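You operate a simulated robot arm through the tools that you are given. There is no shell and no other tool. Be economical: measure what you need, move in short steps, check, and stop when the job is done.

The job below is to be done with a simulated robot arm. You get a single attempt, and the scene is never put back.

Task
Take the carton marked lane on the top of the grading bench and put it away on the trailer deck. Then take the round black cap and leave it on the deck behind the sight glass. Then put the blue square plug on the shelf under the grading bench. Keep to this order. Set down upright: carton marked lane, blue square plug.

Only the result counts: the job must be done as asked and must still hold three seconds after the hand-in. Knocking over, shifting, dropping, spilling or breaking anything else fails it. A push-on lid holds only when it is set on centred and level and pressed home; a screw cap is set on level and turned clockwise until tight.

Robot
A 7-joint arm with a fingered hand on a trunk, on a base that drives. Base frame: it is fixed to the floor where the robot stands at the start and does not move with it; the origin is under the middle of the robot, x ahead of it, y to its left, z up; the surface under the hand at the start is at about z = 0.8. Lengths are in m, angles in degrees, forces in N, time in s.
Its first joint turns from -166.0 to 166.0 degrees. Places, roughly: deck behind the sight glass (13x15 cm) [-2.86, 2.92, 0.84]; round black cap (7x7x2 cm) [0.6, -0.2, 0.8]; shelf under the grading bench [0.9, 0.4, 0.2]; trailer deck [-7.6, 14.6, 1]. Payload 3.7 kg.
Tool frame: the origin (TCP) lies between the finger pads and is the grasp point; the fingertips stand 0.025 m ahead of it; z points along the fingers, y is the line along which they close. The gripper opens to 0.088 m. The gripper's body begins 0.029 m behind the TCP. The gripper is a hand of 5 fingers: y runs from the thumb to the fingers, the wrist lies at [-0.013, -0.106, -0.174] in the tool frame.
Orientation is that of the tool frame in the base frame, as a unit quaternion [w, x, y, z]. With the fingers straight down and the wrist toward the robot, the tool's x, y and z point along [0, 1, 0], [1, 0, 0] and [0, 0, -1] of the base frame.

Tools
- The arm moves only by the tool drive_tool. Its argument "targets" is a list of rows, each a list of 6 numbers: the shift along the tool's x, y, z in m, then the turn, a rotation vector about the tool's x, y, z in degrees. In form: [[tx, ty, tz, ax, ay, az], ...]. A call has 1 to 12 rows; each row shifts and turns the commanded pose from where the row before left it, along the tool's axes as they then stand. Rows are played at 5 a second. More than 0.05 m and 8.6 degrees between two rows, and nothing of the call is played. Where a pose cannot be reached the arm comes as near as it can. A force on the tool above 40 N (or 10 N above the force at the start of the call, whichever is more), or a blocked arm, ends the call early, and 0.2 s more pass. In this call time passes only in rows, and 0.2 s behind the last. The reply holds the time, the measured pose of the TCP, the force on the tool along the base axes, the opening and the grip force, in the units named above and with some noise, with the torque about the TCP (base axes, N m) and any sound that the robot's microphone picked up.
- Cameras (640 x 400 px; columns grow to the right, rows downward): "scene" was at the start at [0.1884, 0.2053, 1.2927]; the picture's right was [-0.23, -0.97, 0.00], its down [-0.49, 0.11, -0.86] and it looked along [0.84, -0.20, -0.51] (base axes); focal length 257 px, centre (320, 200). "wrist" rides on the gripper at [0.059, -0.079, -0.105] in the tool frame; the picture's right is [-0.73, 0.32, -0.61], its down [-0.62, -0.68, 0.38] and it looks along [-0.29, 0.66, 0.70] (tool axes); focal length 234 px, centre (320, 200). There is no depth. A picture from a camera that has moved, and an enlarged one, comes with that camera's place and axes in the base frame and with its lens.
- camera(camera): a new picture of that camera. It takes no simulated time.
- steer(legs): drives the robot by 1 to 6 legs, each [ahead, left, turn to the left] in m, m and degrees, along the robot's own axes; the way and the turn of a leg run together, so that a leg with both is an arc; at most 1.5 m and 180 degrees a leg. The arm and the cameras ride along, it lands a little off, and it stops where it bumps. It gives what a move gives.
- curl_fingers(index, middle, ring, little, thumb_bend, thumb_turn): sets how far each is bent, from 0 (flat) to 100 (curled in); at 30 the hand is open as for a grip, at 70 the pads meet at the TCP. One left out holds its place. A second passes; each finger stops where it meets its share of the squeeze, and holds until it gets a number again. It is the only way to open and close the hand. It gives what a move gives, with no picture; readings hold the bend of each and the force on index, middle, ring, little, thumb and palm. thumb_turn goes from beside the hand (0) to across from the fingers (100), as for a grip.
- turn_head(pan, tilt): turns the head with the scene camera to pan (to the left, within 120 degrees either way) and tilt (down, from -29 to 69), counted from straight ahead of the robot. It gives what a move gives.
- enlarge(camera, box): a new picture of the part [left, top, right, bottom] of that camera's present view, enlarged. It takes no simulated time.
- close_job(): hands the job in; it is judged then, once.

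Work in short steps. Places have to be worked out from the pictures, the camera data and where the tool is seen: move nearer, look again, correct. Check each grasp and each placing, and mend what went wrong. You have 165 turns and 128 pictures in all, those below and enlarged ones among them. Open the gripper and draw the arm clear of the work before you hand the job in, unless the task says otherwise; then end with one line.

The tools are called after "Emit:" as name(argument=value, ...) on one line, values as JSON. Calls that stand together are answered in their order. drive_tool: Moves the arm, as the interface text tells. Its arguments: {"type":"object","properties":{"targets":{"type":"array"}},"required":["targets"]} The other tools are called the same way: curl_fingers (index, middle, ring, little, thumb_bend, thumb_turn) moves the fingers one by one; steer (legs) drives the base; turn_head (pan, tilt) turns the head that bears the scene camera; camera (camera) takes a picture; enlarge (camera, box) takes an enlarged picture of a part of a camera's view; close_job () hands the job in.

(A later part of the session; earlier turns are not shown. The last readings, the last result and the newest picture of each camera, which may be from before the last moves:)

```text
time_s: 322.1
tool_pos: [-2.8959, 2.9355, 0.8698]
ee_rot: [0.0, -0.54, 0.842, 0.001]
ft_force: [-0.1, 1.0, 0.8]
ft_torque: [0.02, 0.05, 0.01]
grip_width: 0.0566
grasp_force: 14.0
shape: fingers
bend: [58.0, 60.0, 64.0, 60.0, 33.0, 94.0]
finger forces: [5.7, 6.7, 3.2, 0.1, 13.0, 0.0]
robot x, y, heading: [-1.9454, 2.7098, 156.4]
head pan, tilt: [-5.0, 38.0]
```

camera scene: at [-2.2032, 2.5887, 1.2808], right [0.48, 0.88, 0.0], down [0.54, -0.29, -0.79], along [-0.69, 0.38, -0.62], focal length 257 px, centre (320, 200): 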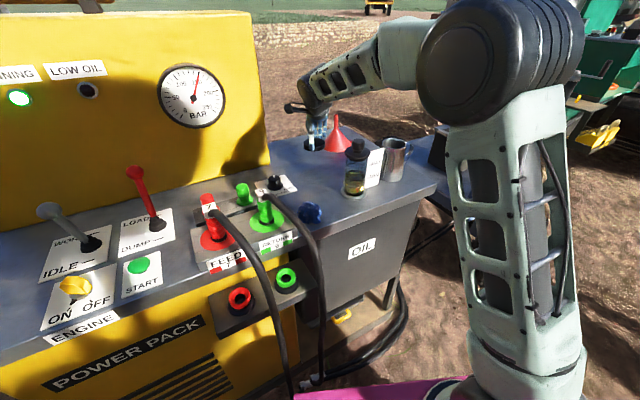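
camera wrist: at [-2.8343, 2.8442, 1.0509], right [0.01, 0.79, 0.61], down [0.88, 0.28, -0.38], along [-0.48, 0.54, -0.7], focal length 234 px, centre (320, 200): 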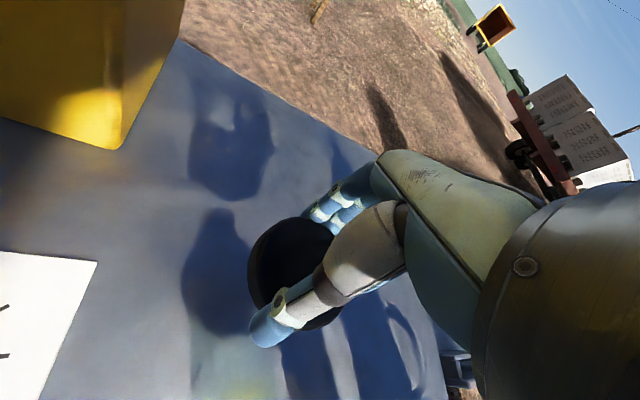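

Just beginning to bear. One more millimetre or two, then release.

Emit:
drive_tool(targets=[[0, 0, 0.0015, 0, 0, 0]])

Emit:
curl_fingers(index=30, middle=30, ring=30, little=30, thumb_bend=15)

Emit:
drive_tool(targets=[[0, 0, -0.01, 0, 0, 0], [0, 0, -0.03, 0, 0, 0], [0, 0, -0.04, 0, 0, 0], [0, 0, -0.045, 0, 0, 0], [0, 0, -0.045, 0, 0, 0], [0, 0, -0.045, 0, 0, 0], [0, 0, -0.045, 0, 0, 0], [0, 0, -0.045, 0, 0, 0]])

Emit:
enlarge(camera="scene", box=[240, 60, 480, 210])

```text
time_s: 322.5
tool_pos: [-2.8947, 2.9346, 0.8688]
ee_rot: [-0.001, -0.541, 0.841, 0.0]
ft_force: [0.1, 0.2, 7.1]
ft_torque: [0.09, 0.15, 0.04]
grip_width: 0.0564
grasp_force: 18.6
shape: fingers
bend: [58.0, 60.0, 64.0, 60.0, 33.0, 94.0]
finger forces: [5.6, 13.3, 3.1, 0.0, 14.5, 0.0]
robot x, y, heading: [-1.9474, 2.7093, 156.3]
head pan, tilt: [-5.0, 38.0]
```

```text
time_s: 323.5
tool_pos: [-2.8946, 2.9347, 0.868]
ee_rot: [0.0, -0.54, 0.842, -0.001]
ft_force: [0.5, -0.6, -0.2]
ft_torque: [-0.01, 0.0, 0.0]
grip_width: 0.0945
grasp_force: 0.0
shape: fingers
bend: [30.0, 30.0, 30.0, 30.0, 15.0, 97.0]
finger forces: [0.0, 0.0, 0.1, 0.0, 0.0, 0.1]
robot x, y, heading: [-1.9423, 2.7096, 156.2]
head pan, tilt: [-5.0, 38.0]
```

```text
time_s: 325.3
tool_pos: [-2.8941, 2.9365, 1.1778]
ee_rot: [0.0, -0.539, 0.842, 0.0]
ft_force: [0.2, 0.5, 0.6]
ft_torque: [0.0, -0.03, 0.02]
grip_width: 0.0944
grasp_force: 0.0
shape: fingers
bend: [30.0, 30.0, 30.0, 30.0, 15.0, 97.0]
finger forces: [0.1, 0.1, 0.0, 0.1, 0.0, 0.0]
robot x, y, heading: [-1.9479, 2.7117, 156.5]
head pan, tilt: [-5.0, 38.0]
```

```text
2.67 times, centred on (360, 135) of scene
camera zoom: at [-2.2034, 2.5887, 1.2808], right [0.48, 0.88, 0.0], down [0.54, -0.29, -0.79], along [-0.69, 0.38, -0.62], focal length 685 px, centre (213, 373)
```

zoom: 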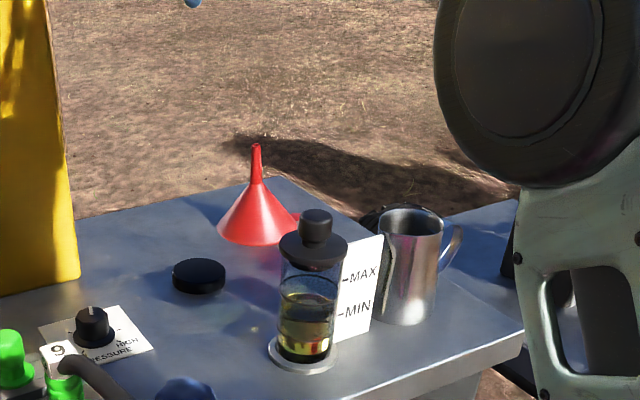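

Cap sits flat at ≈(-2.861, 2.931), on target. Retract the arm and leave.

Emit:
drive_tool(targets=[[-0.0277, -0.0379, -0.003, 0, 0, 0], [-0.0277, -0.0379, -0.003, 0, 0, 0], [-0.0277, -0.0379, -0.003, 0, 0, 0], [-0.0277, -0.0379, -0.003, 0, 0, 0], [-0.0277, -0.0379, -0.003, 0, 0, 0], [-0.0277, -0.0379, -0.003, 0, 0, 0], [-0.0277, -0.0379, -0.003, 0, 0, 0], [-0.0277, -0.0379, -0.003, 0, 0, 0], [-0.0277, -0.0375, 0, 0, 0, -8]])

Emit:
steer(legs=[[-0.8, 0, 0], [0, 0, -150]])

Emit:
turn_head(pan=-20, tilt=20)

Emit:
camera(camera="scene")

```text
time_s: 327.3
tool_pos: [-2.4813, 3.0218, 1.1961]
ee_rot: [0.0, -0.599, 0.801, 0.0]
ft_force: [0.1, -0.7, -0.7]
ft_torque: [0.0, -0.03, -0.01]
grip_width: 0.0948
grasp_force: 0.1
shape: fingers
bend: [30.0, 30.0, 30.0, 30.0, 15.0, 97.0]
finger forces: [0.1, 0.1, 0.0, 0.0, 0.1, 0.0]
robot x, y, heading: [-1.9493, 2.7135, 156.4]
head pan, tilt: [-5.0, 38.0]
```

```text
time_s: 337.7
tool_pos: [-0.5865, 2.4172, 1.1956]
ee_rot: [0.0, 0.604, 0.797, -0.001]
ft_force: [-0.2, -0.4, 0.3]
ft_torque: [-0.04, 0.0, 0.0]
grip_width: 0.0948
grasp_force: 0.0
shape: fingers
bend: [30.0, 30.0, 30.0, 30.0, 15.0, 97.0]
finger forces: [0.0, 0.0, 0.0, 0.1, 0.0, 0.1]
robot x, y, heading: [-1.2044, 2.3919, 8.7]
head pan, tilt: [-5.0, 38.0]
```

```text
time_s: 338.5
tool_pos: [-0.5861, 2.4167, 1.1948]
ee_rot: [0.0, 0.604, 0.797, 0.0]
ft_force: [0.1, 0.1, -0.7]
ft_torque: [-0.02, 0.03, -0.03]
grip_width: 0.095
grasp_force: 0.1
shape: fingers
bend: [30.0, 30.0, 30.0, 30.0, 15.0, 97.0]
finger forces: [0.0, 0.1, 0.1, 0.0, 0.0, 0.0]
robot x, y, heading: [-1.2027, 2.3933, 8.7]
head pan, tilt: [-20.0, 20.0]
```

```text
60 pictures are left
camera scene: at [-1.0476, 2.6138, 1.3092], right [-0.19, -0.98, 0.0], down [-0.34, 0.07, -0.94], along [0.92, -0.18, -0.34], focal length 257 px, centre (320, 200)
```

scene: 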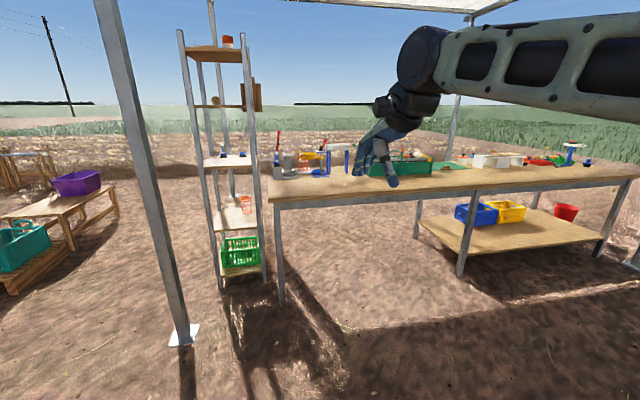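

Next the plug at about (0.72, -0.18). Drive back to the bench, stopping short at heading -15°.

Emit:
steer(legs=[[0, 0, -98.7], [1.5, 0, 0], [0.8, 0, 0], [0, 0, 75]])

Emit:
turn_head(pan=5, tilt=30)

Emit:
camera(camera="scene")

```text
time_s: 357.1
tool_pos: [-0.4928, -0.0572, 1.1952]
ee_rot: [0.0, 0.721, 0.693, 0.0]
ft_force: [-0.1, 0.1, -1.2]
ft_torque: [-0.02, 0.01, 0.0]
grip_width: 0.095
grasp_force: 0.2
shape: fingers
bend: [30.0, 30.0, 30.0, 30.0, 15.0, 97.0]
finger forces: [0.0, 0.0, 0.0, 0.1, 0.0, 0.1]
robot x, y, heading: [-1.087, 0.1119, -9.4]
head pan, tilt: [-20.0, 20.0]
```

```text
time_s: 358.0
tool_pos: [-0.4931, -0.0576, 1.1949]
ee_rot: [0.0, 0.721, 0.693, 0.0]
ft_force: [-1.0, -0.5, 1.2]
ft_torque: [0.02, 0.0, -0.01]
grip_width: 0.095
grasp_force: 0.2
shape: fingers
bend: [30.0, 30.0, 30.0, 30.0, 15.0, 97.0]
finger forces: [0.0, 0.0, 0.1, 0.0, 0.0, 0.0]
robot x, y, heading: [-1.0877, 0.11, -9.3]
head pan, tilt: [5.0, 30.0]
```

```text
59 pictures are left
camera scene: at [-0.8618, 0.3117, 1.2932], right [-0.08, -1.0, 0.0], down [-0.5, 0.04, -0.87], along [0.86, -0.07, -0.5], focal length 257 px, centre (320, 200)
```

scene: 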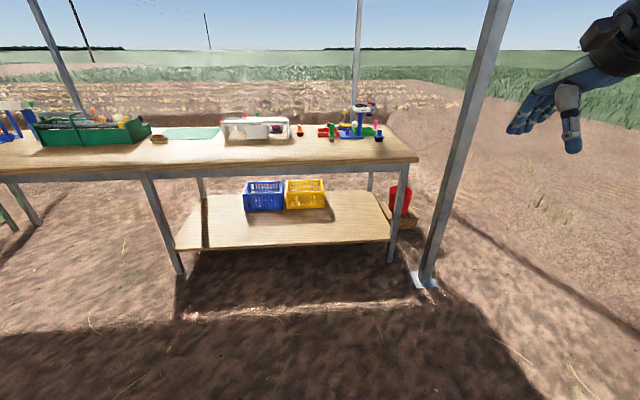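

Bench front edge at x≈0.41, shelf front edge x≈0.45, z≈0.2, with free space before the baskets. Now drive up to the bench for the plug.

Emit:
steer(legs=[[1.0, 0.2, 0]])

Emit:
turn_head(pan=-12, tilt=42)

Emit:
camera(camera="scene")

```text
time_s: 363.3
tool_pos: [0.5237, 0.0053, 1.1949]
ee_rot: [0.0, 0.714, 0.701, 0.0]
ft_force: [0.2, 0.2, -0.3]
ft_torque: [0.01, -0.07, 0.02]
grip_width: 0.0947
grasp_force: 0.1
shape: fingers
bend: [30.0, 30.0, 30.0, 30.0, 15.0, 97.0]
finger forces: [0.0, 0.0, 0.0, 0.1, 0.0, 0.1]
robot x, y, heading: [-0.0734, 0.1573, -8.1]
head pan, tilt: [5.0, 30.0]
```

```text
time_s: 364.1
tool_pos: [0.5227, 0.0043, 1.1951]
ee_rot: [0.0, 0.713, 0.701, 0.0]
ft_force: [-0.7, 0.0, -0.1]
ft_torque: [0.0, 0.0, -0.01]
grip_width: 0.0945
grasp_force: 0.2
shape: fingers
bend: [30.0, 30.0, 30.0, 30.0, 15.0, 97.0]
finger forces: [0.0, 0.0, 0.0, 0.0, 0.1, 0.0]
robot x, y, heading: [-0.0756, 0.1594, -7.8]
head pan, tilt: [-12.0, 42.0]
```

```text
58 pictures are left
camera scene: at [0.1335, 0.3404, 1.2749], right [-0.34, -0.94, 0.0], down [-0.63, 0.23, -0.74], along [0.7, -0.25, -0.67], focal length 257 px, centre (320, 200)
```

scene: 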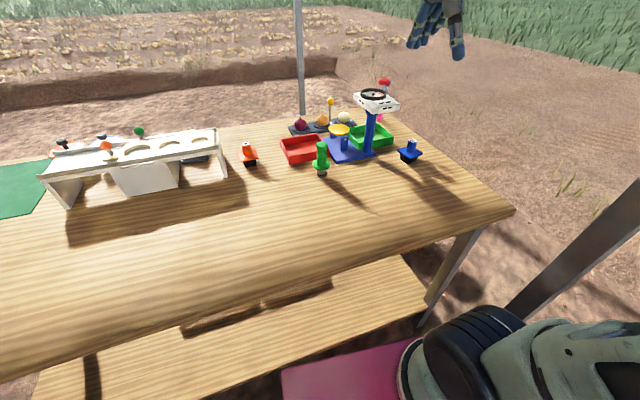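

Emit:
enlarge(camera="scene", box=[350, 90, 478, 170])

Emit:
camera(camera="wrist")

```text
5.00 times, centred on (414, 130) of scene
camera zoom: at [0.1335, 0.3404, 1.2749], right [-0.34, -0.94, 0.0], down [-0.63, 0.23, -0.74], along [0.7, -0.25, -0.67], focal length 1285 px, centre (-150, 550)
```

zoom: 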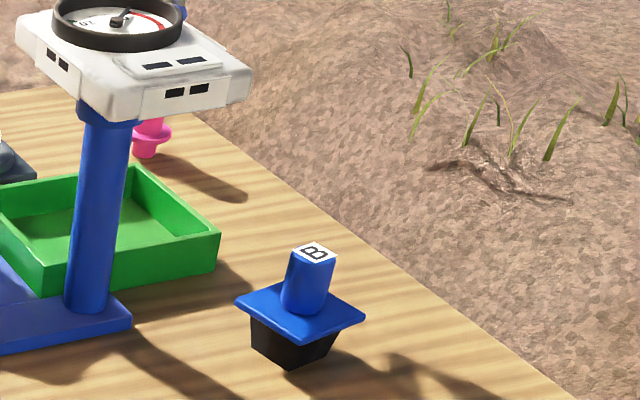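

```text
56 pictures are left
camera wrist: at [0.444, 0.065, 1.3004], right [0.31, -0.73, 0.61], down [-0.69, -0.61, -0.38], along [0.65, -0.3, -0.7], focal length 234 px, centre (320, 200)
```

wrist: 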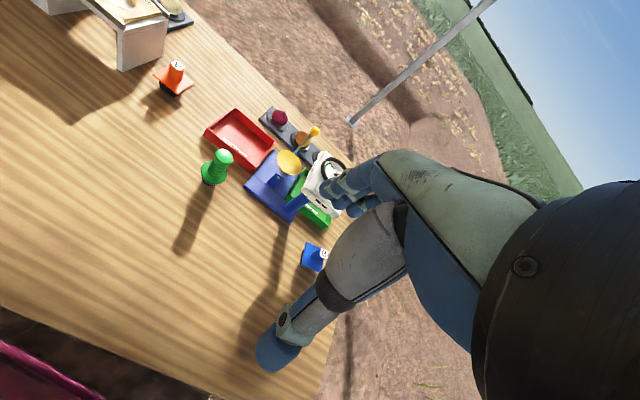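

Plug centre ≈ (0.72, -0.182), handle ~2.5 cm thick, top z≈0.875, yaw ≈8°. The scale's head is close, so first hover near and look from the wrist.

Emit:
drive_tool(targets=[[-0.038, 0.0, 0, 0, 0, 0], [-0.038, 0.01, 0, 0, 0, 0], [-0.038, 0.03, 0, 0, 0, 0], [-0.038, 0.04, 0, 0, 0, 0], [-0.032, 0.04, 0.02, 0, 0, 0], [0, 0.03, 0.03, 0, 0, 0], [0, 0.02, 0.03, 0, 0, 0]])

Emit:
camera(camera="wrist")

Emit:
camera(camera="scene")

```text
refused: row 4 steps farther than a row can; nothing moved
```

```text
55 pictures are left
camera wrist: at [0.444, 0.065, 1.3004], right [0.31, -0.73, 0.61], down [-0.69, -0.61, -0.38], along [0.65, -0.3, -0.7], focal length 234 px, centre (320, 200)
```

wrist: 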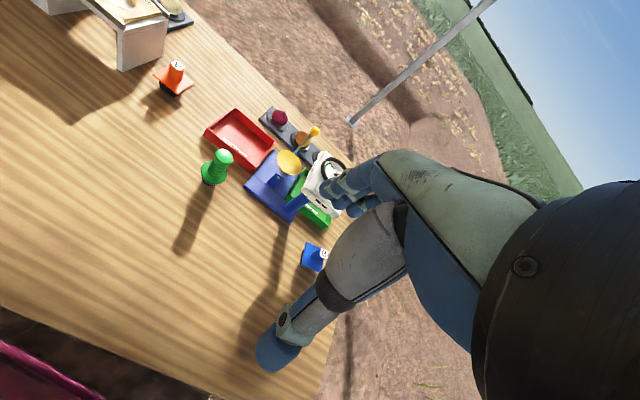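

```text
54 pictures are left
camera scene: at [0.1335, 0.3404, 1.2749], right [-0.34, -0.94, 0.0], down [-0.63, 0.23, -0.74], along [0.7, -0.25, -0.67], focal length 257 px, centre (320, 200)
```

scene: 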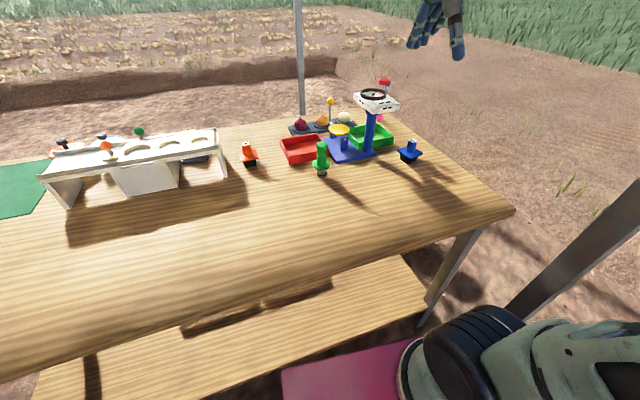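

A row was too long; resend with smaller steps.

Emit:
drive_tool(targets=[[-0.032, 0.0, 0, 0, 0, 0], [-0.032, 0.02, 0, 0, 0, 0], [-0.032, 0.03, 0, 0, 0, 0], [-0.032, 0.03, 0, 0, 0, 0], [-0.032, 0.03, 0, 0, 0, 0], [-0.025, 0.03, 0.01, 0, 0, 0], [0, 0.025, 0.03, 0, 0, 0], [0, 0, 0.04, 0, 0, 5]])

Emit:
camera(camera="wrist")

Emit:
camera(camera="scene")

```text
time_s: 365.9
tool_pos: [0.6859, -0.184, 1.1147]
ee_rot: [0.0, 0.743, 0.67, 0.001]
ft_force: [-0.5, 0.1, -0.2]
ft_torque: [0.0, 0.0, 0.02]
grip_width: 0.0951
grasp_force: 0.1
shape: fingers
bend: [30.0, 30.0, 30.0, 30.0, 15.0, 97.0]
finger forces: [0.0, 0.0, 0.1, 0.0, 0.1, 0.1]
robot x, y, heading: [-0.0744, 0.1546, -8.1]
head pan, tilt: [-12.0, 42.0]
```

```text
53 pictures are left
camera wrist: at [0.6139, -0.1166, 1.22], right [0.24, -0.76, 0.61], down [-0.74, -0.55, -0.38], along [0.62, -0.36, -0.7], focal length 234 px, centre (320, 200)
```

wrist: 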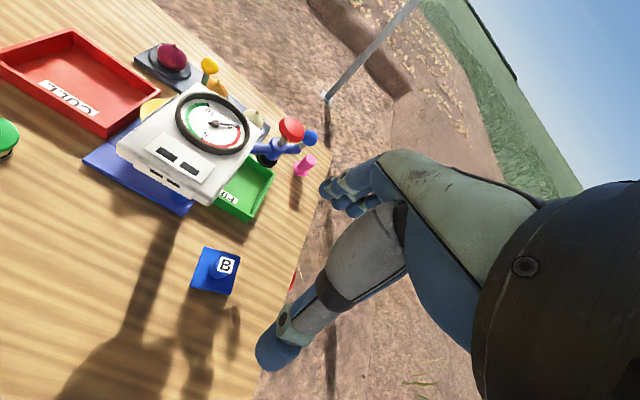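

```text
52 pictures are left
camera scene: at [0.1333, 0.3403, 1.2749], right [-0.34, -0.94, 0.0], down [-0.63, 0.23, -0.74], along [0.7, -0.25, -0.67], focal length 257 px, centre (320, 200)
```

scene: 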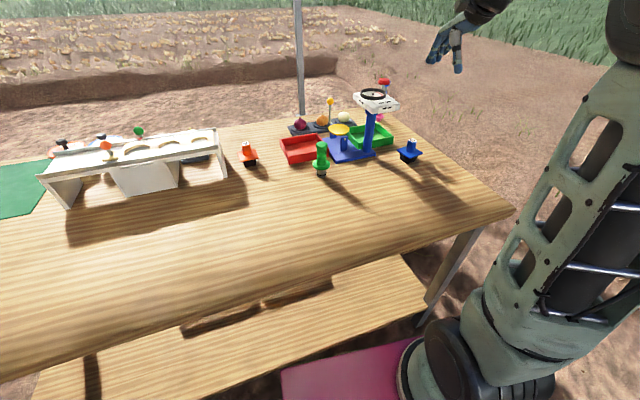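

Enlarge the plug from the wrist to see the handle's shape.

Emit:
enlarge(camera="wrist", box=[160, 220, 288, 300])

```text
5.00 times, centred on (224, 260) of wrist
camera zoom: at [0.6139, -0.1166, 1.22], right [0.24, -0.76, 0.61], down [-0.74, -0.55, -0.38], along [0.62, -0.36, -0.7], focal length 1171 px, centre (800, -100)
```

zoom: 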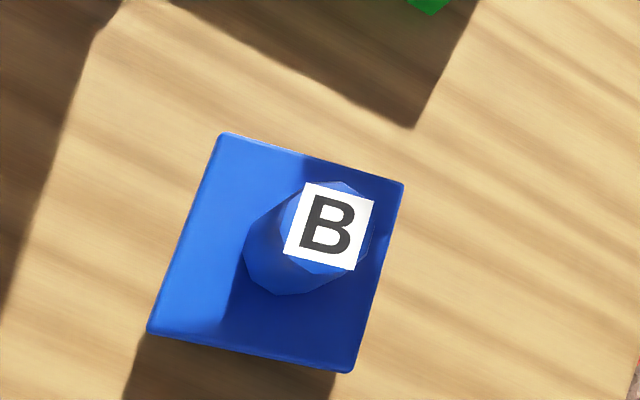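

Handle is round, so any yaw is fine. Rotate to azimuth ≈ -21° (away from scale head), centre and descend.

Emit:
drive_tool(targets=[[0, 0, 0, 0, 0, 7.5], [0, 0, 0, 0, 0, 7.5], [0.0127, 0.0305, 0, 0, 0, 0], [0, 0, 0.045, 0, 0, 0], [0, 0, 0.045, 0, 0, 0], [0, 0, 0.045, 0, 0, 0], [0, 0, 0.035, 0, 0, 0]])

Emit:
camera(camera="wrist")

Emit:
enlarge(camera="scene", box=[330, 60, 490, 180])

```text
time_s: 367.5
tool_pos: [0.7183, -0.181, 0.9437]
ee_rot: [0.0, 0.824, 0.567, 0.0]
ft_force: [0.2, -0.2, -0.2]
ft_torque: [0.01, 0.0, 0.01]
grip_width: 0.0947
grasp_force: 0.0
shape: fingers
bend: [30.0, 30.0, 30.0, 30.0, 15.0, 97.0]
finger forces: [0.0, 0.0, 0.0, 0.0, 0.0, 0.0]
robot x, y, heading: [-0.078, 0.1563, -7.9]
head pan, tilt: [-12.0, 42.0]
```

```text
50 pictures are left
camera wrist: at [0.6639, -0.0981, 1.0488], right [0.04, -0.79, 0.61], down [-0.86, -0.34, -0.38], along [0.51, -0.51, -0.69], focal length 234 px, centre (320, 200)
```

wrist: 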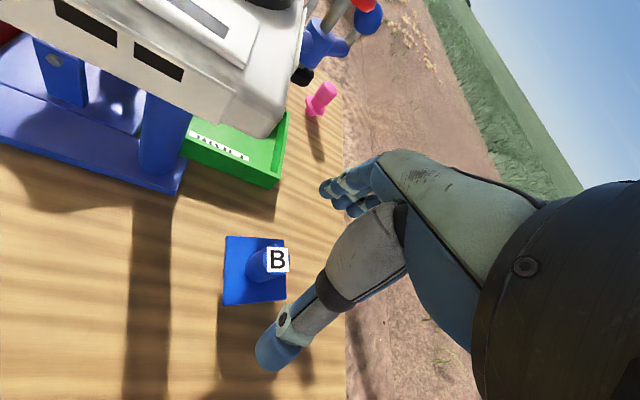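

```text
3.33 times, centred on (410, 120) of scene
camera zoom: at [0.1334, 0.3404, 1.2749], right [-0.34, -0.94, 0.0], down [-0.63, 0.23, -0.74], along [0.7, -0.25, -0.67], focal length 857 px, centre (20, 467)
```

zoom: 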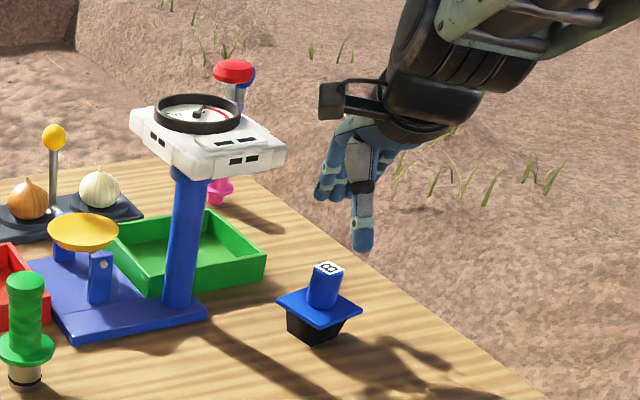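

Aligned within ~5 mm; camera housing clears the scale head by ~7 cm. Descend to 0.863.

Emit:
drive_tool(targets=[[-0.004, 0.001, 0.035, 0, 0, 0], [0, 0, 0.025, 0, 0, 0], [0, 0, 0.015, 0, 0, 0], [0, 0, 0.006, 0, 0, 0]])

Emit:
enlarge(camera="scene", box=[330, 60, 490, 180])

Emit:
camera(camera="wrist")

```text
time_s: 368.5
tool_pos: [0.7169, -0.1871, 0.8641]
ee_rot: [0.0, 0.824, 0.566, -0.001]
ft_force: [0.4, 0.5, -0.3]
ft_torque: [0.01, -0.02, -0.01]
grip_width: 0.0949
grasp_force: 0.1
shape: fingers
bend: [30.0, 30.0, 30.0, 30.0, 15.0, 97.0]
finger forces: [0.0, 0.0, 0.1, 0.0, 0.0, 0.0]
robot x, y, heading: [-0.0715, 0.157, -7.9]
head pan, tilt: [-12.0, 42.0]
```

```text
3.33 times, centred on (410, 120) of scene
camera zoom: at [0.1334, 0.3403, 1.2749], right [-0.34, -0.94, 0.0], down [-0.63, 0.23, -0.74], along [0.7, -0.25, -0.67], focal length 857 px, centre (20, 467)
```

zoom: 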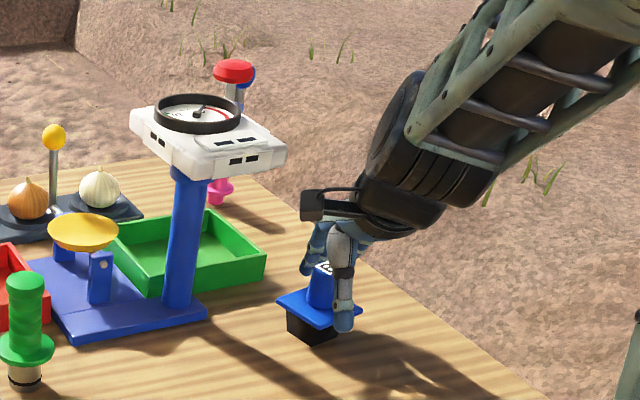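

```text
47 pictures are left
camera wrist: at [0.6636, -0.1027, 0.9684], right [0.04, -0.79, 0.61], down [-0.86, -0.34, -0.38], along [0.51, -0.51, -0.7], focal length 234 px, centre (320, 200)
```

wrist: 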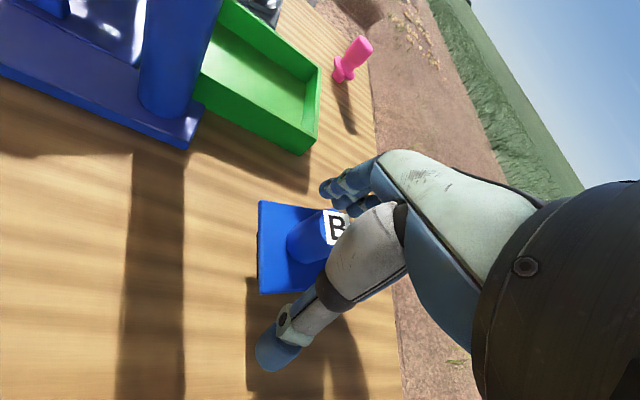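

Handle is centred between thumb and fingers. Close in two stages.

Emit:
curl_fingers(index=55, middle=55, ring=55, little=55, thumb_bend=52)

Emit:
camera(camera="wrist")

```text
time_s: 369.5
tool_pos: [0.7167, -0.1865, 0.8641]
ee_rot: [-0.001, 0.824, 0.567, 0.0]
ft_force: [-1.0, 0.7, 6.1]
ft_torque: [0.03, 0.03, 0.01]
grip_width: 0.0408
grasp_force: 4.7
shape: fingers
bend: [55.0, 52.0, 55.0, 55.0, 47.0, 97.0]
finger forces: [0.1, 3.6, 0.1, 0.0, 6.6, 0.1]
robot x, y, heading: [-0.0789, 0.161, -7.9]
head pan, tilt: [-12.0, 42.0]
```

```text
46 pictures are left
camera wrist: at [0.6635, -0.1026, 0.9691], right [0.04, -0.79, 0.61], down [-0.86, -0.34, -0.38], along [0.51, -0.51, -0.7], focal length 234 px, centre (320, 200)
```

wrist: 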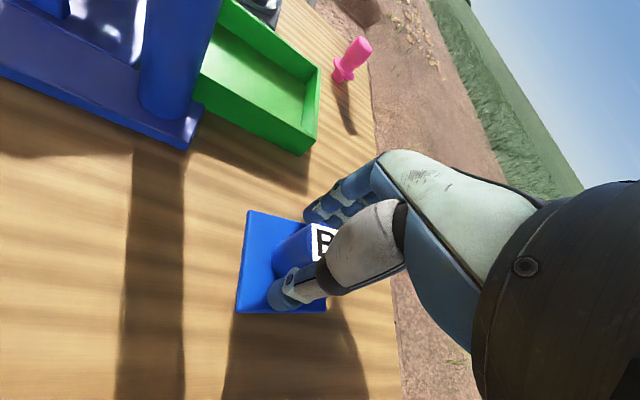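

Contact with thumb and middle finger; continue closing.

Emit:
curl_fingers(index=68, middle=72, ring=72, little=66, thumb_bend=72)

Emit:
camera(camera="wrist")

Emit:
enlarge(camera="scene", box=[370, 90, 466, 162])

```text
time_s: 370.5
tool_pos: [0.7165, -0.1871, 0.8641]
ee_rot: [0.001, 0.824, 0.567, 0.0]
ft_force: [-1.9, -0.3, 15.4]
ft_torque: [-0.11, -0.03, -0.01]
grip_width: 0.0217
grasp_force: 17.8
shape: fingers
bend: [66.0, 53.0, 72.0, 66.0, 57.0, 95.0]
finger forces: [1.3, 14.5, 0.1, 0.1, 19.6, 0.0]
robot x, y, heading: [-0.0745, 0.1563, -8.0]
head pan, tilt: [-12.0, 42.0]
```

```text
45 pictures are left
camera wrist: at [0.6633, -0.1026, 0.9696], right [0.04, -0.79, 0.61], down [-0.86, -0.34, -0.38], along [0.51, -0.51, -0.69], focal length 234 px, centre (320, 200)
```

wrist: 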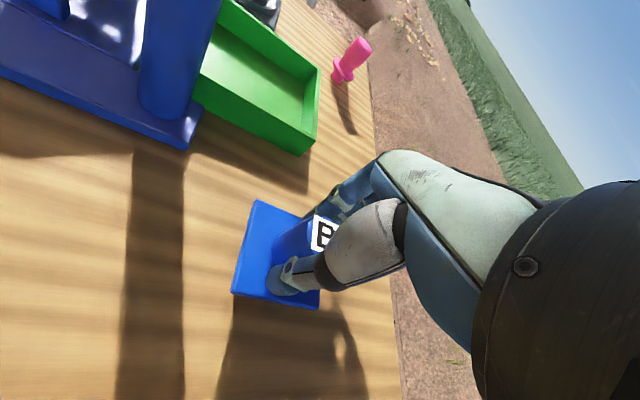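

```text
5.56 times, centred on (418, 126) of scene
camera zoom: at [0.1329, 0.3405, 1.275], right [-0.34, -0.94, 0.0], down [-0.63, 0.23, -0.74], along [0.7, -0.25, -0.67], focal length 1428 px, centre (-224, 611)
```

zoom: 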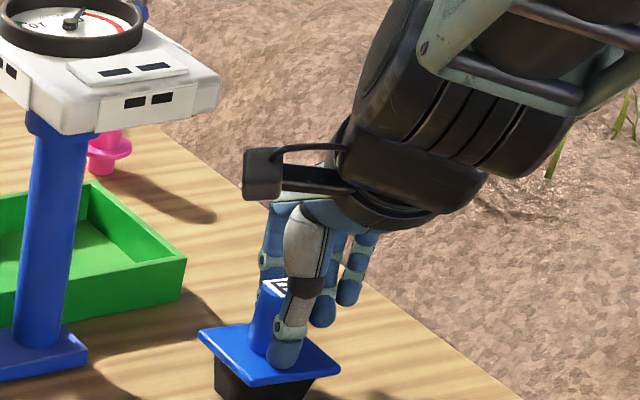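

Held mainly by thumb and middle finger (~18 N). Test-lift 4 cm and check it hangs upright.

Emit:
drive_tool(targets=[[0, 0, -0.01, 0, 0, 0], [0, 0, -0.03, 0, 0, 0]])

Emit:
enlarge(camera="scene", box=[370, 80, 482, 164])

Emit:
camera(camera="wrist")

```text
time_s: 371.1
tool_pos: [0.7172, -0.1865, 0.9035]
ee_rot: [-0.001, 0.824, 0.567, -0.002]
ft_force: [-0.1, 0.0, -0.5]
ft_torque: [-0.02, -0.01, -0.01]
grip_width: 0.0201
grasp_force: 6.8
shape: fingers
bend: [59.0, 63.0, 72.0, 66.0, 63.0, 97.0]
finger forces: [6.1, 0.1, 0.0, 0.0, 6.8, 0.0]
robot x, y, heading: [-0.0747, 0.1584, -7.7]
head pan, tilt: [-12.0, 42.0]
```

```text
4.76 times, centred on (426, 122) of scene
camera zoom: at [0.1336, 0.3403, 1.2749], right [-0.34, -0.94, 0.0], down [-0.63, 0.23, -0.74], along [0.7, -0.25, -0.67], focal length 1224 px, centre (-185, 571)
```

zoom: 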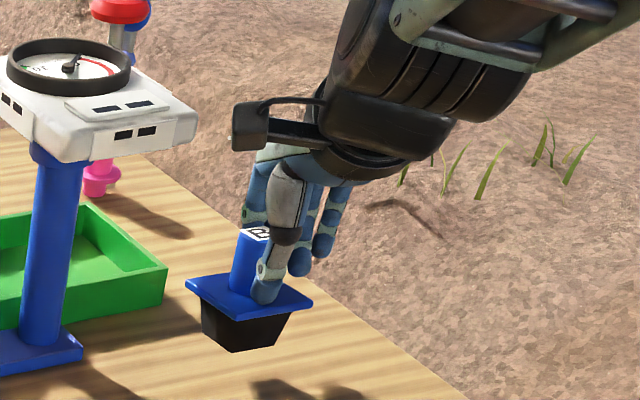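

```text
42 pictures are left
camera wrist: at [0.6639, -0.1032, 1.0083], right [0.04, -0.79, 0.61], down [-0.86, -0.34, -0.38], along [0.51, -0.51, -0.7], focal length 234 px, centre (320, 200)
```

wrist: 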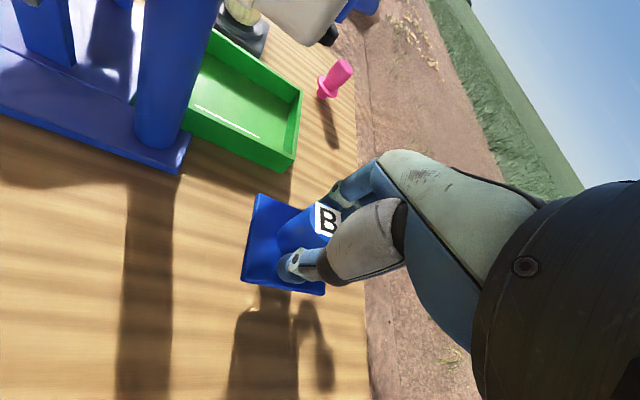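

It slipped toward the index finger with weak hold. Set it back down and re-grip, shifted toward +x of the tool.

Emit:
drive_tool(targets=[[0, 0, 0.025, 0, 0, 0], [0, 0, 0.008, 0, 0, 0], [0, 0, 0.003, 0, 0, 0], [0, 0, 0.003, 0, 0, 0]])

Emit:
enlarge(camera="scene", box=[370, 80, 482, 164])

```text
time_s: 372.1
tool_pos: [0.7164, -0.1862, 0.8657]
ee_rot: [0.0, 0.824, 0.566, 0.0]
ft_force: [-1.6, 1.7, 4.0]
ft_torque: [0.02, 0.0, -0.02]
grip_width: 0.0196
grasp_force: 6.9
shape: fingers
bend: [59.0, 63.0, 72.0, 66.0, 63.0, 97.0]
finger forces: [5.5, 0.0, 0.0, 0.0, 8.2, 0.0]
robot x, y, heading: [-0.0715, 0.1622, -7.9]
head pan, tilt: [-12.0, 42.0]
```

```text
4.76 times, centred on (426, 122) of scene
camera zoom: at [0.1333, 0.3404, 1.2749], right [-0.34, -0.94, 0.0], down [-0.63, 0.23, -0.74], along [0.7, -0.25, -0.67], focal length 1224 px, centre (-185, 571)
```

zoom: 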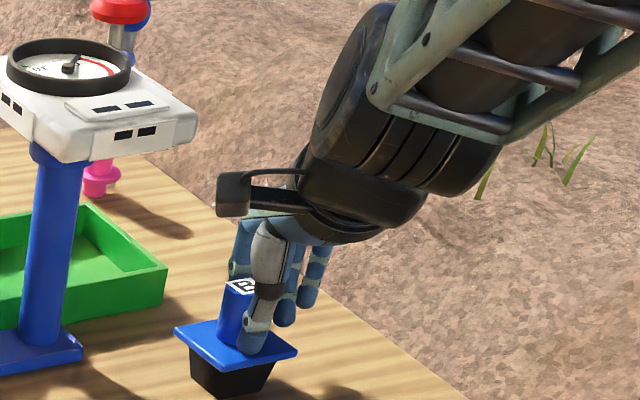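

Back on the bench, upright. Release (fingers and thumb to open) and view.

Emit:
curl_fingers(index=30, middle=30, ring=30, little=30, thumb_bend=25)

Emit:
enlarge(camera="scene", box=[370, 80, 482, 164])

Emit:
enlarge(camera="wrist", box=[200, 120, 440, 380])

```text
time_s: 373.1
tool_pos: [0.7174, -0.1864, 0.8645]
ee_rot: [-0.001, 0.824, 0.566, -0.001]
ft_force: [-0.4, -0.9, -0.3]
ft_torque: [0.02, 0.02, 0.0]
grip_width: 0.088
grasp_force: 0.1
shape: fingers
bend: [30.0, 30.0, 30.0, 30.0, 25.0, 97.0]
finger forces: [0.0, 0.1, 0.0, 0.1, 0.0, 0.1]
robot x, y, heading: [-0.0762, 0.1573, -8.0]
head pan, tilt: [-12.0, 42.0]
```

```text
4.76 times, centred on (426, 122) of scene
camera zoom: at [0.1334, 0.3403, 1.2749], right [-0.34, -0.94, 0.0], down [-0.63, 0.23, -0.74], along [0.7, -0.25, -0.67], focal length 1224 px, centre (-185, 571)
```

zoom: 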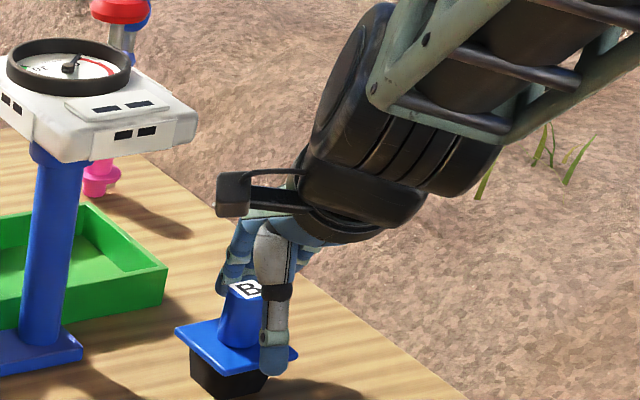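

```text
1.54 times, centred on (320, 250) of wrist
camera zoom: at [0.6637, -0.1028, 0.9704], right [0.04, -0.79, 0.61], down [-0.86, -0.34, -0.38], along [0.51, -0.51, -0.7], focal length 360 px, centre (320, 123)
```

zoom: 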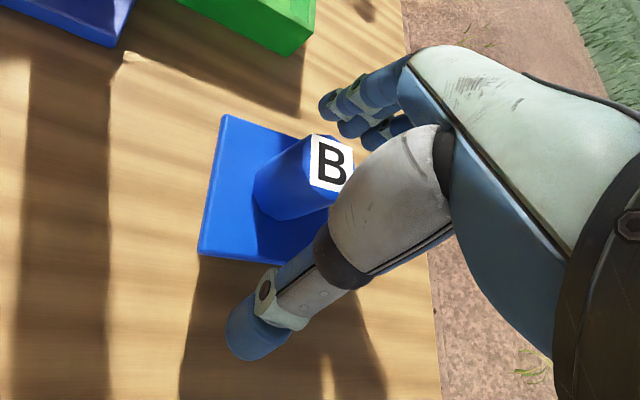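

Handle is 8 mm toward tool +x from the hand's centre. Shift the hand 8 mm and up 3 mm, then close again.

Emit:
drive_tool(targets=[[0.008, -0.0015, -0.003, 0, 0, 0]])

Emit:
curl_fingers(index=55, middle=55, ring=55, little=55, thumb_bend=55)

Emit:
enlarge(camera="wrist", box=[200, 120, 440, 380])

```text
time_s: 373.5
tool_pos: [0.7179, -0.1781, 0.8688]
ee_rot: [0.0, 0.824, 0.567, 0.0]
ft_force: [-0.2, -0.1, 0.6]
ft_torque: [-0.02, 0.0, 0.0]
grip_width: 0.088
grasp_force: 0.1
shape: fingers
bend: [30.0, 30.0, 30.0, 30.0, 25.0, 97.0]
finger forces: [0.0, 0.1, 0.0, 0.0, 0.0, 0.1]
robot x, y, heading: [-0.0776, 0.1606, -8.0]
head pan, tilt: [-12.0, 42.0]
```

```text
time_s: 374.5
tool_pos: [0.7187, -0.1761, 0.8688]
ee_rot: [-0.001, 0.824, 0.567, 0.0]
ft_force: [-0.6, -0.1, 0.4]
ft_torque: [-0.02, 0.0, 0.01]
grip_width: 0.0313
grasp_force: 0.1
shape: fingers
bend: [55.0, 55.0, 55.0, 55.0, 55.0, 97.0]
finger forces: [0.0, 0.0, 0.0, 0.0, 0.1, 0.0]
robot x, y, heading: [-0.0729, 0.1589, -7.8]
head pan, tilt: [-12.0, 42.0]
```

```text
1.54 times, centred on (320, 250) of wrist
camera zoom: at [0.665, -0.094, 0.9737], right [0.04, -0.79, 0.61], down [-0.86, -0.34, -0.38], along [0.51, -0.51, -0.7], focal length 360 px, centre (320, 123)
```

zoom: 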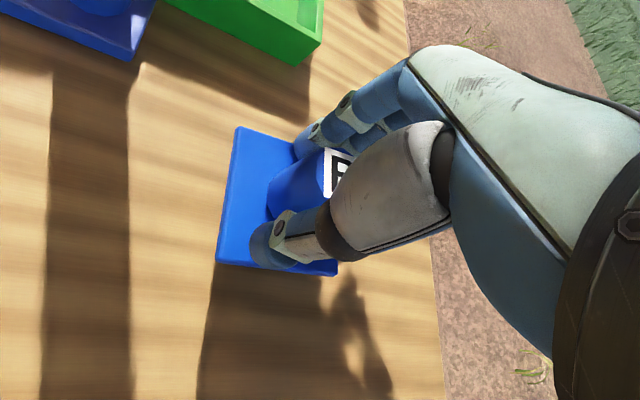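

Fingers surround the handle without contact, evenly. Close on.

Emit:
curl_fingers(index=75, middle=75, ring=75, little=70, thumb_bend=72)

Emit:
enlarge(camera="wrist", box=[200, 120, 440, 380])

```text
time_s: 375.5
tool_pos: [0.7186, -0.1776, 0.8688]
ee_rot: [0.0, 0.824, 0.566, 0.0]
ft_force: [0.6, -0.6, -0.3]
ft_torque: [-0.03, 0.02, 0.0]
grip_width: 0.0164
grasp_force: 13.6
shape: fingers
bend: [72.0, 65.0, 75.0, 70.0, 61.0, 95.0]
finger forces: [7.2, 6.8, 0.1, 0.1, 13.5, 0.1]
robot x, y, heading: [-0.0773, 0.1614, -7.9]
head pan, tilt: [-12.0, 42.0]
```

```text
1.54 times, centred on (320, 250) of wrist
camera zoom: at [0.665, -0.094, 0.9737], right [0.04, -0.79, 0.61], down [-0.86, -0.34, -0.38], along [0.51, -0.51, -0.7], focal length 360 px, centre (320, 123)
```

zoom: 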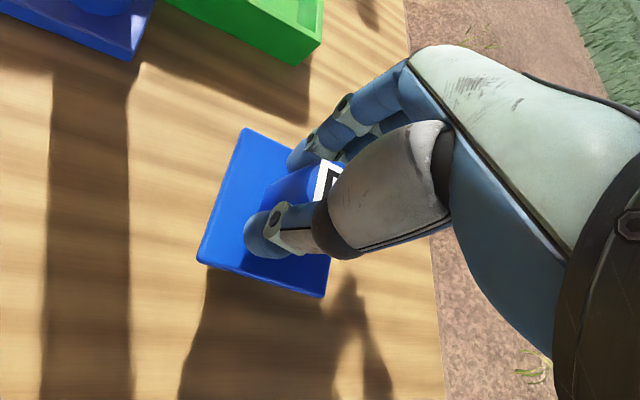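

Now a three-point grip: index 7, middle 7, thumb 13.5 N. Lift 5 cm and check.

Emit:
drive_tool(targets=[[0, 0, -0.01, 0, 0, 0], [0, 0, -0.02, 0, 0, 0], [0, 0, -0.02, 0, 0, 0]])

Emit:
enlarge(camera="scene", box=[370, 70, 482, 154])

```text
time_s: 376.3
tool_pos: [0.7177, -0.1792, 0.9182]
ee_rot: [0.0, 0.824, 0.567, 0.0]
ft_force: [0.1, 0.4, -0.6]
ft_torque: [0.0, -0.02, -0.05]
grip_width: 0.0164
grasp_force: 13.2
shape: fingers
bend: [72.0, 65.0, 75.0, 70.0, 61.0, 95.0]
finger forces: [7.3, 6.8, 0.1, 0.0, 13.5, 0.1]
robot x, y, heading: [-0.0729, 0.1617, -8.1]
head pan, tilt: [-12.0, 42.0]
```

```text
4.76 times, centred on (426, 112) of scene
camera zoom: at [0.1335, 0.3403, 1.2749], right [-0.34, -0.94, 0.0], down [-0.63, 0.23, -0.74], along [0.7, -0.25, -0.67], focal length 1224 px, centre (-185, 619)
```

zoom: 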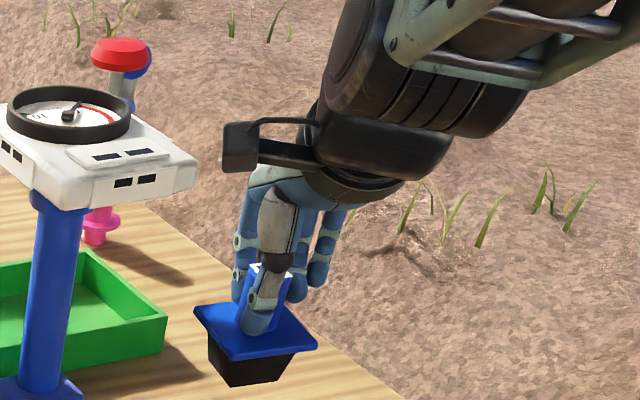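

Upright and steady. Raise, retract the arm, and back away from the bench.

Emit:
drive_tool(targets=[[0, 0, -0.045, 0, 0, 0], [0, 0, -0.045, 0, 0, 0], [0, 0, -0.045, 0, 0, 0], [0, 0, -0.045, 0, 0, 0], [0, -0.045, 0, 0, 0, -3], [0, -0.045, 0, 0, 0, -3], [0, -0.045, 0, 0, 0, -3], [0, -0.045, 0, 0, 0, -3]])

Emit:
steer(legs=[[-0.75, 0.3, 0], [0, 0, 8]])

Emit:
turn_head(pan=-5, tilt=35)

Emit:
camera(camera="scene")

```text
time_s: 378.1
tool_pos: [0.5482, -0.1287, 1.097]
ee_rot: [0.001, 0.76, 0.65, 0.001]
ft_force: [0.6, -0.7, -1.2]
ft_torque: [-0.02, 0.02, -0.02]
grip_width: 0.016
grasp_force: 13.6
shape: fingers
bend: [72.0, 72.0, 75.0, 70.0, 61.0, 95.0]
finger forces: [7.4, 6.6, 0.0, 0.1, 13.4, 0.1]
robot x, y, heading: [-0.076, 0.1599, -8.0]
head pan, tilt: [-12.0, 42.0]
```

```text
time_s: 382.9
tool_pos: [-0.113, 0.3549, 1.0969]
ee_rot: [0.0, 0.713, 0.701, 0.001]
ft_force: [0.0, -0.3, -1.3]
ft_torque: [0.02, -0.06, -0.02]
grip_width: 0.0163
grasp_force: 14.1
shape: fingers
bend: [72.0, 72.0, 75.0, 70.0, 61.0, 95.0]
finger forces: [7.4, 6.6, 0.0, 0.0, 13.4, 0.1]
robot x, y, heading: [-0.7674, 0.5556, -0.1]
head pan, tilt: [-12.0, 42.0]
```

```text
time_s: 383.6
tool_pos: [-0.1116, 0.3548, 1.0977]
ee_rot: [-0.001, 0.713, 0.701, 0.0]
ft_force: [0.3, 0.2, -0.3]
ft_torque: [-0.05, 0.01, 0.01]
grip_width: 0.0164
grasp_force: 14.0
shape: fingers
bend: [72.0, 72.0, 75.0, 70.0, 61.0, 95.0]
finger forces: [7.4, 6.6, 0.0, 0.0, 13.4, 0.0]
robot x, y, heading: [-0.7758, 0.5537, 0.1]
head pan, tilt: [-5.0, 35.0]
```

```text
35 pictures are left
camera scene: at [-0.5817, 0.7717, 1.2853], right [-0.09, -1.0, 0.0], down [-0.57, 0.05, -0.82], along [0.82, -0.07, -0.57], focal length 257 px, centre (320, 200)
```

scene: 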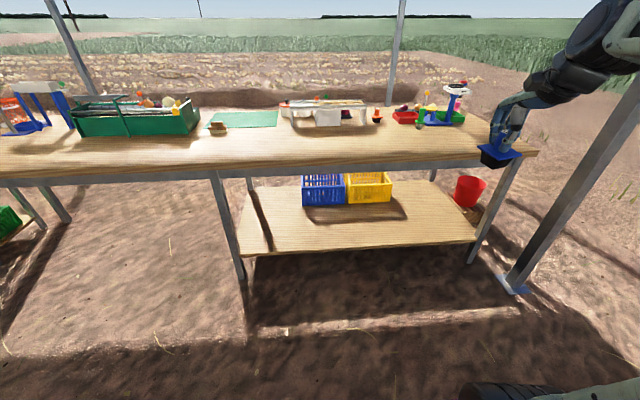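

Extend a little, then lower the arm in the free space in front of the bench.

Emit:
drive_tool(targets=[[0.03, 0.038, 0, 0, 0, 0], [0.03, 0.038, 0, 0, 0, 0], [0.03, 0.038, 0, 0, 0, 0], [0, 0, 0.047, 0, 0, 0], [0, 0, 0.047, 0, 0, 0], [0, 0, 0.047, 0, 0, 0], [0, 0, 0.047, 0, 0, 0], [0, 0, 0.047, 0, 0, 0], [0, 0, 0.047, 0, 0, 0], [0, 0, 0.047, 0, 0, 0], [0, 0, 0.047, 0, 0, 0]])

Emit:
camera(camera="scene")

```text
time_s: 386.0
tool_pos: [0.0021, 0.4428, 0.7231]
ee_rot: [0.001, 0.714, 0.701, 0.0]
ft_force: [-0.2, -0.5, -0.6]
ft_torque: [0.0, -0.01, -0.03]
grip_width: 0.0155
grasp_force: 13.6
shape: fingers
bend: [73.0, 72.0, 75.0, 70.0, 61.0, 95.0]
finger forces: [7.5, 6.4, 0.0, 0.0, 13.3, 0.0]
robot x, y, heading: [-0.7675, 0.5485, 0.1]
head pan, tilt: [-5.0, 35.0]
```

```text
34 pictures are left
camera scene: at [-0.5819, 0.7719, 1.2854], right [-0.09, -1.0, 0.0], down [-0.57, 0.05, -0.82], along [0.82, -0.07, -0.57], focal length 257 px, centre (320, 200)
```

scene: 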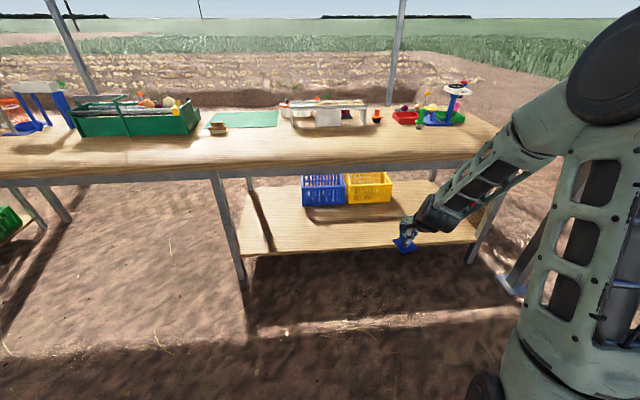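

Works fine. Continue lowering to z ≈ 0.37.

Emit:
drive_tool(targets=[[0, 0, 0.045, 0, 0, 0], [0, 0, 0.045, 0, 0, 0], [0, 0, 0.045, 0, 0, 0], [0, 0, 0.045, 0, 0, 0], [0, 0, 0.045, 0, 0, 0], [0, 0, 0.045, 0, 0, 0], [0, 0, 0.045, 0, 0, 0], [0, 0, 0.04, 0, 0, 0]])

Emit:
camera(camera="scene")

Emit:
camera(camera="wrist")

```text
time_s: 387.8
tool_pos: [0.0066, 0.4448, 0.3644]
ee_rot: [0.0, 0.713, 0.701, 0.0]
ft_force: [0.2, -0.3, -0.5]
ft_torque: [0.01, 0.0, 0.01]
grip_width: 0.0157
grasp_force: 13.5
shape: fingers
bend: [73.0, 72.0, 75.0, 70.0, 61.0, 95.0]
finger forces: [7.7, 6.3, 0.0, 0.1, 13.3, 0.0]
robot x, y, heading: [-0.772, 0.5552, 0.1]
head pan, tilt: [-5.0, 35.0]
```

```text
33 pictures are left
camera scene: at [-0.5817, 0.7718, 1.2854], right [-0.09, -1.0, 0.0], down [-0.57, 0.05, -0.82], along [0.82, -0.07, -0.57], focal length 257 px, centre (320, 200)
```

scene: 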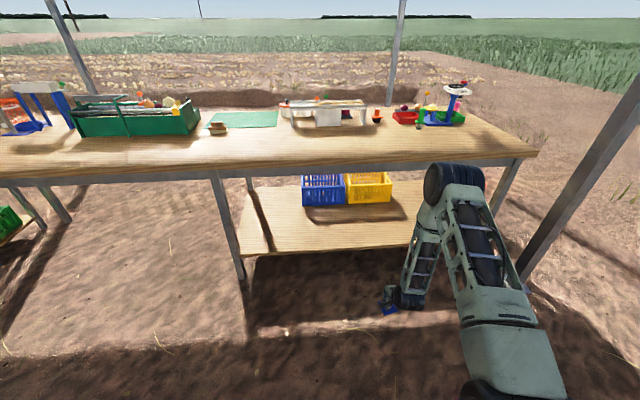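

```text
32 pictures are left
camera wrist: at [-0.0718, 0.5049, 0.4688], right [0.31, -0.73, 0.61], down [-0.69, -0.61, -0.38], along [0.65, -0.3, -0.7], focal length 234 px, centre (320, 200)
```

wrist: 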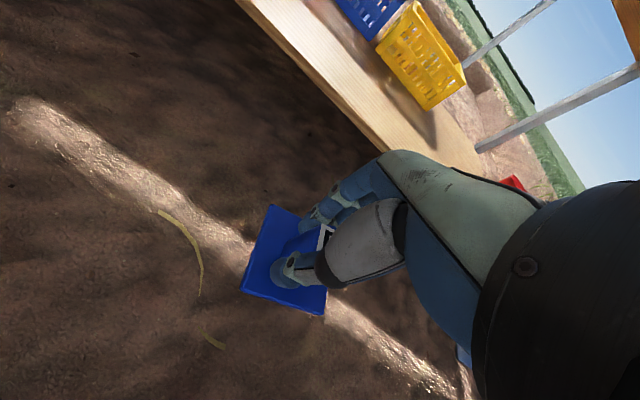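

Forearm is steep here; extend reach to see how the elbow moves before entering. Shelf front edge measured ≈ x 0.465.

Emit:
drive_tool(targets=[[0, 0.04, 0, 0, 0, 0], [0, 0.04, 0, 0, 0, 0], [0, 0.04, 0, 0, 0, 0], [0, 0.04, 0, 0, 0, 0]])

Emit:
camera(camera="scene")

```text
time_s: 388.8
tool_pos: [0.164, 0.4397, 0.3646]
ee_rot: [-0.001, 0.713, 0.701, 0.0]
ft_force: [-0.3, -0.3, -0.4]
ft_torque: [0.04, 0.03, 0.04]
grip_width: 0.0153
grasp_force: 13.7
shape: fingers
bend: [73.0, 72.0, 75.0, 70.0, 61.0, 95.0]
finger forces: [7.6, 6.3, 0.0, 0.1, 13.1, 0.0]
robot x, y, heading: [-0.7696, 0.5539, -0.3]
head pan, tilt: [-5.0, 35.0]
```

```text
31 pictures are left
camera scene: at [-0.5816, 0.7717, 1.2854], right [-0.09, -1.0, 0.0], down [-0.57, 0.05, -0.82], along [0.82, -0.07, -0.57], focal length 257 px, centre (320, 200)
```

scene: 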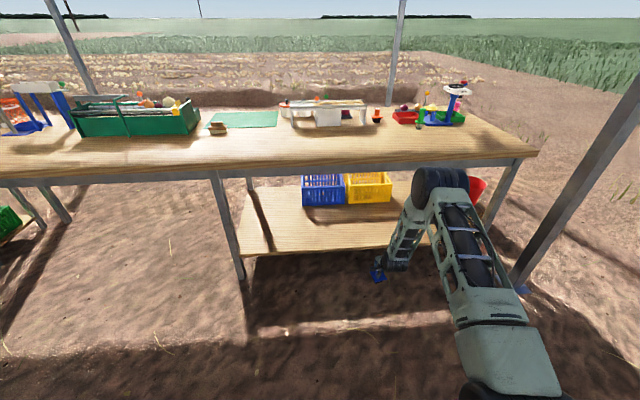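

Elbow sits right above the wrist, which would foul the bench edge. Test a longer reach to see if the arm flattens.

Emit:
drive_tool(targets=[[0, 0.03, 0, 0, 0, 0], [0, 0.03, 0, 0, 0, 0], [0, 0.03, 0, 0, 0, 0], [0, 0.03, 0, 0, 0, 0]])

Emit:
camera(camera="scene")

```text
time_s: 389.8
tool_pos: [0.2829, 0.4383, 0.3657]
ee_rot: [0.0, 0.713, 0.701, 0.0]
ft_force: [0.9, -0.1, -0.1]
ft_torque: [0.01, 0.01, -0.03]
grip_width: 0.0153
grasp_force: 13.6
shape: fingers
bend: [73.0, 72.0, 75.0, 70.0, 61.0, 95.0]
finger forces: [7.6, 6.5, 0.0, 0.0, 13.2, 0.1]
robot x, y, heading: [-0.7705, 0.5529, 0.3]
head pan, tilt: [-5.0, 35.0]
```

```text
30 pictures are left
camera scene: at [-0.5816, 0.7718, 1.2854], right [-0.09, -1.0, 0.0], down [-0.57, 0.05, -0.82], along [0.82, -0.07, -0.57], focal length 257 px, centre (320, 200)
```

scene: 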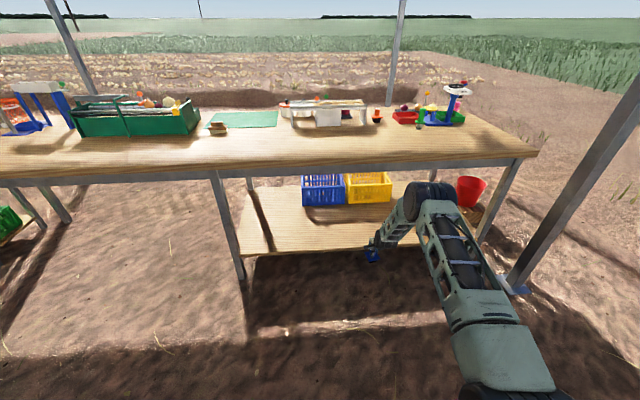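

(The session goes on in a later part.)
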